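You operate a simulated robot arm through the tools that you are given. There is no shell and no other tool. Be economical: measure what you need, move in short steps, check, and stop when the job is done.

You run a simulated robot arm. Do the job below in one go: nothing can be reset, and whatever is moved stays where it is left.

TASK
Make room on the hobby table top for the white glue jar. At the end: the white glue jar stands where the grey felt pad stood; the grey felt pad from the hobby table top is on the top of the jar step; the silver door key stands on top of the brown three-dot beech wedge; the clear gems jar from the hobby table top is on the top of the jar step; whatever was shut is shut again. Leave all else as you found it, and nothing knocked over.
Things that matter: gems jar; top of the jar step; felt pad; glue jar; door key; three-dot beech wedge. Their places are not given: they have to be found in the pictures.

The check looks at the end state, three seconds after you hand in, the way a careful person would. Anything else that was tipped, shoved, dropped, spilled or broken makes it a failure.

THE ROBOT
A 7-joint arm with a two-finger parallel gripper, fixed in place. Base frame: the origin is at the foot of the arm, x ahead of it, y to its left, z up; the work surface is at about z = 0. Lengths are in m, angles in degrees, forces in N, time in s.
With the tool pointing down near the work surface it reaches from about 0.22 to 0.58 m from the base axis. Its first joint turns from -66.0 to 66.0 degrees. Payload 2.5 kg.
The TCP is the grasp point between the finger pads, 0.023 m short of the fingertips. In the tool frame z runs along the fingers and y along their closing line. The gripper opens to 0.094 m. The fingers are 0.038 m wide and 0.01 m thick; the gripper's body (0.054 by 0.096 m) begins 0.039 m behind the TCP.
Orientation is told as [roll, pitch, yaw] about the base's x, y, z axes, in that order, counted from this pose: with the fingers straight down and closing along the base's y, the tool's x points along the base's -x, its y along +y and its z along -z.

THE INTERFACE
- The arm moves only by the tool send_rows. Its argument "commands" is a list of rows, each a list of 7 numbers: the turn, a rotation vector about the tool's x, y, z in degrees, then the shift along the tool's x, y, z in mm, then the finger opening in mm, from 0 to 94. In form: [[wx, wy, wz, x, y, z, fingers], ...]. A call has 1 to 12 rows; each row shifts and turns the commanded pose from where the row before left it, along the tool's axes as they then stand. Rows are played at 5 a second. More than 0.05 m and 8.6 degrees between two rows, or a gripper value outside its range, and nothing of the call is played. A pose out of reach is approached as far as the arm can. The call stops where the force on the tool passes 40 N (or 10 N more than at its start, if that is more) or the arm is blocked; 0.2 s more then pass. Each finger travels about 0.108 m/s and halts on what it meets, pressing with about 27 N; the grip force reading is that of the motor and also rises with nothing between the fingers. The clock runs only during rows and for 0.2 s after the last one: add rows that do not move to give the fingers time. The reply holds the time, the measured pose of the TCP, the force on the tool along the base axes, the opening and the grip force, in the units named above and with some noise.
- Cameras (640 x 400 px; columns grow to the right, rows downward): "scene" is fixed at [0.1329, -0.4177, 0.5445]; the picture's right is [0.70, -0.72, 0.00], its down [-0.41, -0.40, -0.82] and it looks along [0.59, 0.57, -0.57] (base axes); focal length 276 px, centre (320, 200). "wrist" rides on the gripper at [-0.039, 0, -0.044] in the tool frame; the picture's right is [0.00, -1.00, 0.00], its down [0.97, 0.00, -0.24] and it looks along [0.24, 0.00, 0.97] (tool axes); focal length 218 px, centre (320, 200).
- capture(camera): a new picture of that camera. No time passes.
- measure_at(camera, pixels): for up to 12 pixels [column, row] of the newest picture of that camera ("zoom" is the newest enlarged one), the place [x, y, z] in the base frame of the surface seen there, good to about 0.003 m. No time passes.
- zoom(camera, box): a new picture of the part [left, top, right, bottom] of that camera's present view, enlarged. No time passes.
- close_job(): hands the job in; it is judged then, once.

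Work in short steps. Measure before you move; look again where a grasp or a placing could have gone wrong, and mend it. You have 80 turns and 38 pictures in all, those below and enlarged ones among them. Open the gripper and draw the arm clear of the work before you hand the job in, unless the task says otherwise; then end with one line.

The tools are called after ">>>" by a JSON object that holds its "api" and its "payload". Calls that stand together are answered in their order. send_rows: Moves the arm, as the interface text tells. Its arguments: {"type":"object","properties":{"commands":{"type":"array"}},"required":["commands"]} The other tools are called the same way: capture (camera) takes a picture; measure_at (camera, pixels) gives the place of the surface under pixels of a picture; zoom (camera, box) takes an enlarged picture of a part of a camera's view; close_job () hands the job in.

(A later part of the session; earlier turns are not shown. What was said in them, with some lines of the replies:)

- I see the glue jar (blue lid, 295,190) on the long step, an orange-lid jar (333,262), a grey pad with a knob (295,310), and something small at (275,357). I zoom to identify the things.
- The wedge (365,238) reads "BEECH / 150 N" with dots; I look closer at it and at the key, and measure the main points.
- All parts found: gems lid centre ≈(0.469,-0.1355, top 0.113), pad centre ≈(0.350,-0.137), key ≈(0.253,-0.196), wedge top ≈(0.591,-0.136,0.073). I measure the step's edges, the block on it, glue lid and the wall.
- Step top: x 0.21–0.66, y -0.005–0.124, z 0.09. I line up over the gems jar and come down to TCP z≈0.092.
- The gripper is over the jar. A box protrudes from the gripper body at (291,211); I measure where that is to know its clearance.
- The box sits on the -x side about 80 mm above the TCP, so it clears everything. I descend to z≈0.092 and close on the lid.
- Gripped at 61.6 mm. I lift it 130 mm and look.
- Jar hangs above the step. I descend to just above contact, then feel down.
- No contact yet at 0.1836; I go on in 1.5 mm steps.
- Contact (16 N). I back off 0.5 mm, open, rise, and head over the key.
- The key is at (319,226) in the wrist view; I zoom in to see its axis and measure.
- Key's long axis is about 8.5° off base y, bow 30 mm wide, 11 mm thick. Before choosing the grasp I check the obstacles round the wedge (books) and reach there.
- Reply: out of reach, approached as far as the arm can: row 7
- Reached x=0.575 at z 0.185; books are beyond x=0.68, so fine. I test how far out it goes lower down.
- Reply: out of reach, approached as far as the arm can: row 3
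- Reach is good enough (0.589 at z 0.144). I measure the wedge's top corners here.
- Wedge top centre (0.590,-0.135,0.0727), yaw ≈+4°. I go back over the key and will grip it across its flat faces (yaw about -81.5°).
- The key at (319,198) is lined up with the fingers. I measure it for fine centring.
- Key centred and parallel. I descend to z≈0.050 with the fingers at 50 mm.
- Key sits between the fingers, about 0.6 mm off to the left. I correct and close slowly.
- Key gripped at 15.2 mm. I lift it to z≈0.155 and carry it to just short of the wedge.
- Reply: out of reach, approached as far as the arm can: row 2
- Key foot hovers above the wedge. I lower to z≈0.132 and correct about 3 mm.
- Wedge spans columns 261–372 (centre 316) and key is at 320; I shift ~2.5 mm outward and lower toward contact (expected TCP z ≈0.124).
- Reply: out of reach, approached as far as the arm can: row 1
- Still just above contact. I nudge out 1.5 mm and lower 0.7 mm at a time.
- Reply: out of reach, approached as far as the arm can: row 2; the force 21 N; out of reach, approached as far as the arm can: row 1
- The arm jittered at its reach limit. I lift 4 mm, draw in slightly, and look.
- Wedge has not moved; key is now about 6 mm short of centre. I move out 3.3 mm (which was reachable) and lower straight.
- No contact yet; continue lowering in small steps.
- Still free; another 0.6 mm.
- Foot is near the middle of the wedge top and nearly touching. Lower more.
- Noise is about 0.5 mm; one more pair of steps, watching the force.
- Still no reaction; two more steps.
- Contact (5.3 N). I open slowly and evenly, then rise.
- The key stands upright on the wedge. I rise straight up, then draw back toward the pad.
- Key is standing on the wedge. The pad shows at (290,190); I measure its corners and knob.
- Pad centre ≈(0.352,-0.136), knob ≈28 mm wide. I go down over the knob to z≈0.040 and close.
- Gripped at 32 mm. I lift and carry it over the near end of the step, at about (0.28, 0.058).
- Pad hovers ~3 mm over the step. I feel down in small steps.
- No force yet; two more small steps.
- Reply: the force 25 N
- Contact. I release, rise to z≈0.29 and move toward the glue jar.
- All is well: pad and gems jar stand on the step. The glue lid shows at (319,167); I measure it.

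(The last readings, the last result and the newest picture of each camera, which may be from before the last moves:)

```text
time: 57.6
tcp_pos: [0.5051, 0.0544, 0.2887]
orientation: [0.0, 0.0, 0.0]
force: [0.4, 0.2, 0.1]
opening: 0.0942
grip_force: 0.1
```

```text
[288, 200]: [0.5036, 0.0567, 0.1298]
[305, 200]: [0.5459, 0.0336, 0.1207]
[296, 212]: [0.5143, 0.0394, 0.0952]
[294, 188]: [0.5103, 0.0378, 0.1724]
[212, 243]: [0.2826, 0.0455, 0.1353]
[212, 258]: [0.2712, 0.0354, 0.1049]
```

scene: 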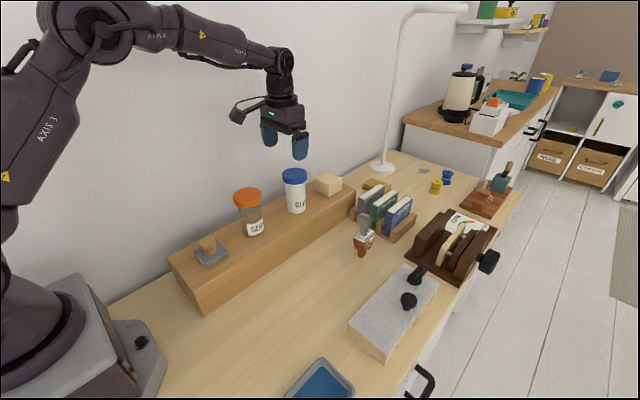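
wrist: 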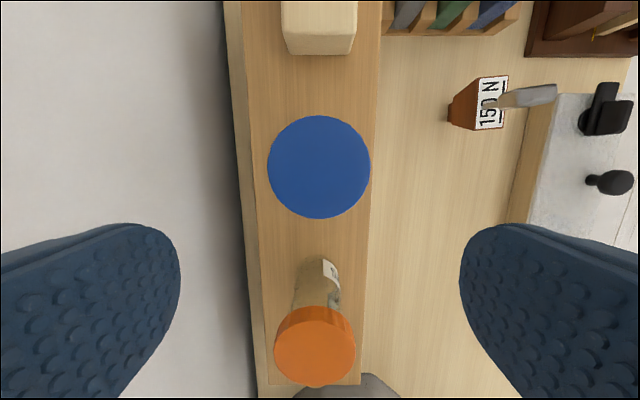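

Lid centre ≈(0.5305,0.0545), top 0.202. I align, descend to z≈0.181 and close.

>>> {"api": "send_rows", "payload": {"commands": [[0, 0, 0, -25.5, 0, 0, 94], [0, 0, 0, 0, 0, 40, 94], [0, 0, 0, 0, 0, 40, 94], [0, 0, 0, 0, 0, 27.5, 94], [0, 0, 0, 0, 0, 0, 94], [0, 0, 0, 0, 0, 0, 75], [0, 0, 0, 0, 0, 0, 65], [0, 0, 0, 0, 0, 0, 58], [0, 0, 0, 0, 0, 0, 50], [0, 0, 0, 0, 0, 0, 45], [0, 0, 0, 0, 0, 0, 45]]}}

```text
time: 60.0
tcp_pos: [0.5306, 0.0529, 0.1832]
orientation: [0.1, 0.1, -0.1]
force: [-0.4, 1.2, 0.6]
opening: 0.062
grip_force: 27.2
```

Gripped at 62 mm. I lift 45 mm, go forward off the step, then diagonally to the pad's old place (0.352,-0.136).

>>> {"api": "send_rows", "payload": {"commands": [[0, 0, 0, 0, 0, -20, 45], [0, 0, 0, 0, 0, -25, 45], [0, 0, 0, 0, -42, 0, 45], [0, 0, 0, 0, -42, 0, 45], [0, 0, 0, 36, -21, 0, 45], [0, 0, 0, 36, -21, 0, 45], [0, 0, 0, 36, -21, 0, 45], [0, 0, 0, 36, -21, 0, 45], [0, 0, 0, 35, -21, 0, 45], [0, 0, 0, 0, 0, 0, 45]]}}

>>> {"api": "send_rows", "payload": {"commands": [[0, 0, 0, 0, 0, 40, 45], [0, 0, 0, 0, 0, 40, 45], [0, 0, 0, 0, 0, 40, 45], [0, 0, 0, 0, 0, 8, 45], [0, 0, 0, 0, 0, 0, 45], [0, 0, 0, 0, 0, 0, 45]]}}

```text
time: 62.2
tcp_pos: [0.3522, -0.1349, 0.2269]
orientation: [-0.1, 0.0, 0.1]
force: [0.6, 0.2, -3.3]
opening: 0.0624
grip_force: 27.1
```

```text
time: 63.6
tcp_pos: [0.3517, -0.1346, 0.0987]
orientation: [0.0, 0.0, -0.1]
force: [0.1, 0.2, -2.8]
opening: 0.0617
grip_force: 26.7
```

Bottom should be about 6–7 mm above the table. I shift 1 mm in -y and feel down.

>>> {"api": "send_rows", "payload": {"commands": [[0, 0, 0, 0, -1, 3, 45], [0, 0, 0, 0, 0, 1.5, 45], [0, 0, 0, 0, 0, 0, 45]]}}

>>> {"api": "send_rows", "payload": {"commands": [[0, 0, 0, 0, 0, 1, 45], [0, 0, 0, 0, 0, 0, 45]]}}

>>> {"api": "send_rows", "payload": {"commands": [[0, 0, 0, 0, 0, 0.8, 45], [0, 0, 0, 0, 0, 0, 45]]}}

```text
time: 64.4
tcp_pos: [0.3517, -0.1352, 0.0935]
orientation: [0.0, -0.1, 0.0]
force: [0.6, -0.6, -2.5]
opening: 0.0621
grip_force: 26.9
```

```text
time: 65.0
tcp_pos: [0.3525, -0.1358, 0.0924]
orientation: [0.0, -0.1, 0.0]
force: [0.1, 1.2, -2.9]
opening: 0.0618
grip_force: 26.7
```

```text
time: 65.6
tcp_pos: [0.3525, -0.1357, 0.0927]
orientation: [0.0, 0.0, 0.0]
force: [-0.1, 1.0, 0.8]
opening: 0.0619
grip_force: 27.2
```

Force rose from -2.9 to +0.8 N: the table carries the jar. One tiny press to confirm.

>>> {"api": "send_rows", "payload": {"commands": [[0, 0, 0, 0, 0, 0.4, 45], [0, 0, 0, 0, 0, 0, 45]]}}

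```text
time: 66.2
tcp_pos: [0.3514, -0.1363, 0.0916]
orientation: [0.0, 0.0, 0.0]
force: [-0.1, 1.7, 3.7]
opening: 0.062
grip_force: 26.9
```

Contact is firm. I open, rise and draw clear.

>>> {"api": "send_rows", "payload": {"commands": [[0, 0, 0, 0, 0, 0, 62], [0, 0, 0, 0, 0, 0, 75], [0, 0, 0, 0, 0, 0, 94], [0, 0, 0, 0, 0, 0, 94], [0, 0, 0, 0, 0, -40, 94], [0, 0, 0, 0, 0, -45, 94], [0, 0, 0, 0, 0, -45, 94], [0, 0, 0, 0, 0, -45, 94], [0, 0, 0, 0, 0, -45, 94], [0, 0, 0, 0, 0, 0, 94]]}}

>>> {"api": "capture", "payload": {"camera": "scene"}}

>>> {"api": "zoom", "payload": {"camera": "scene", "box": [340, 180, 440, 270]}}

>>> {"api": "measure_at", "payload": {"camera": "scene", "pixels": [[295, 262], [295, 315], [357, 233], [363, 240]]}}

```text
time: 68.4
tcp_pos: [0.3516, -0.135, 0.3121]
orientation: [-0.1, 0.0, 0.1]
force: [0.5, 1.1, 0.4]
opening: 0.0942
grip_force: 0.0
```

```text
7 pictures are left
```

scene: 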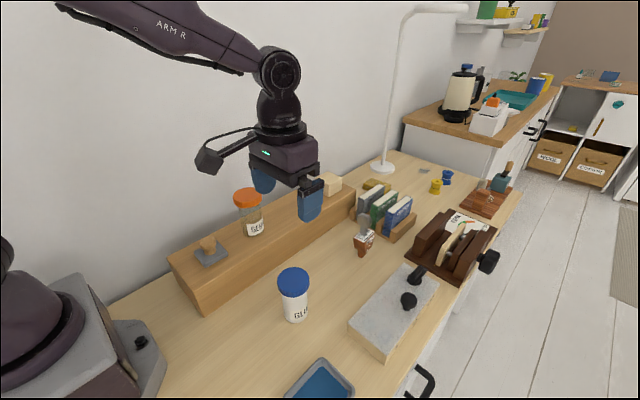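

```text
4.44 times, centred on (390, 225) of scene
```

zoom: 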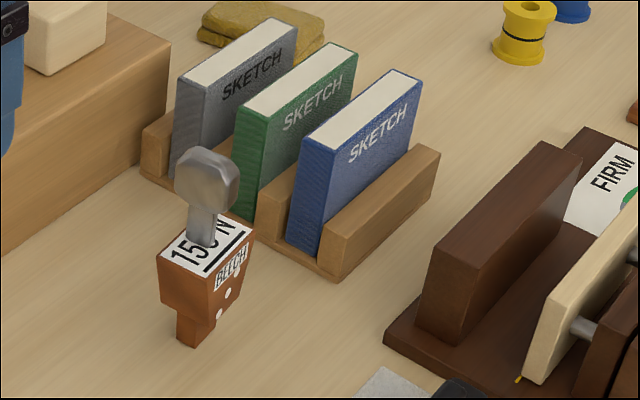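

```text
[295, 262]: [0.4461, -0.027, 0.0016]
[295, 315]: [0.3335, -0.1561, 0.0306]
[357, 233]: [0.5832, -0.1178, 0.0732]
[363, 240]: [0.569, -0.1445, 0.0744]
```

The pictures show the glue jar on the pad's old place, the pad and gems jar on the step, the key upright on the wedge, and nothing else disturbed. The gripper is open and clear, so I hand in.

>>> {"api": "close_job", "payload": {}}

```text
The job is handed in.
```

The job is handed in: the glue jar stands where the felt pad was, the felt pad and gems jar are on top of the jar step, and the door key stands on the three-dot beech wedge. I opened nothing that was shut, and the last pictures show nothing knocked over.
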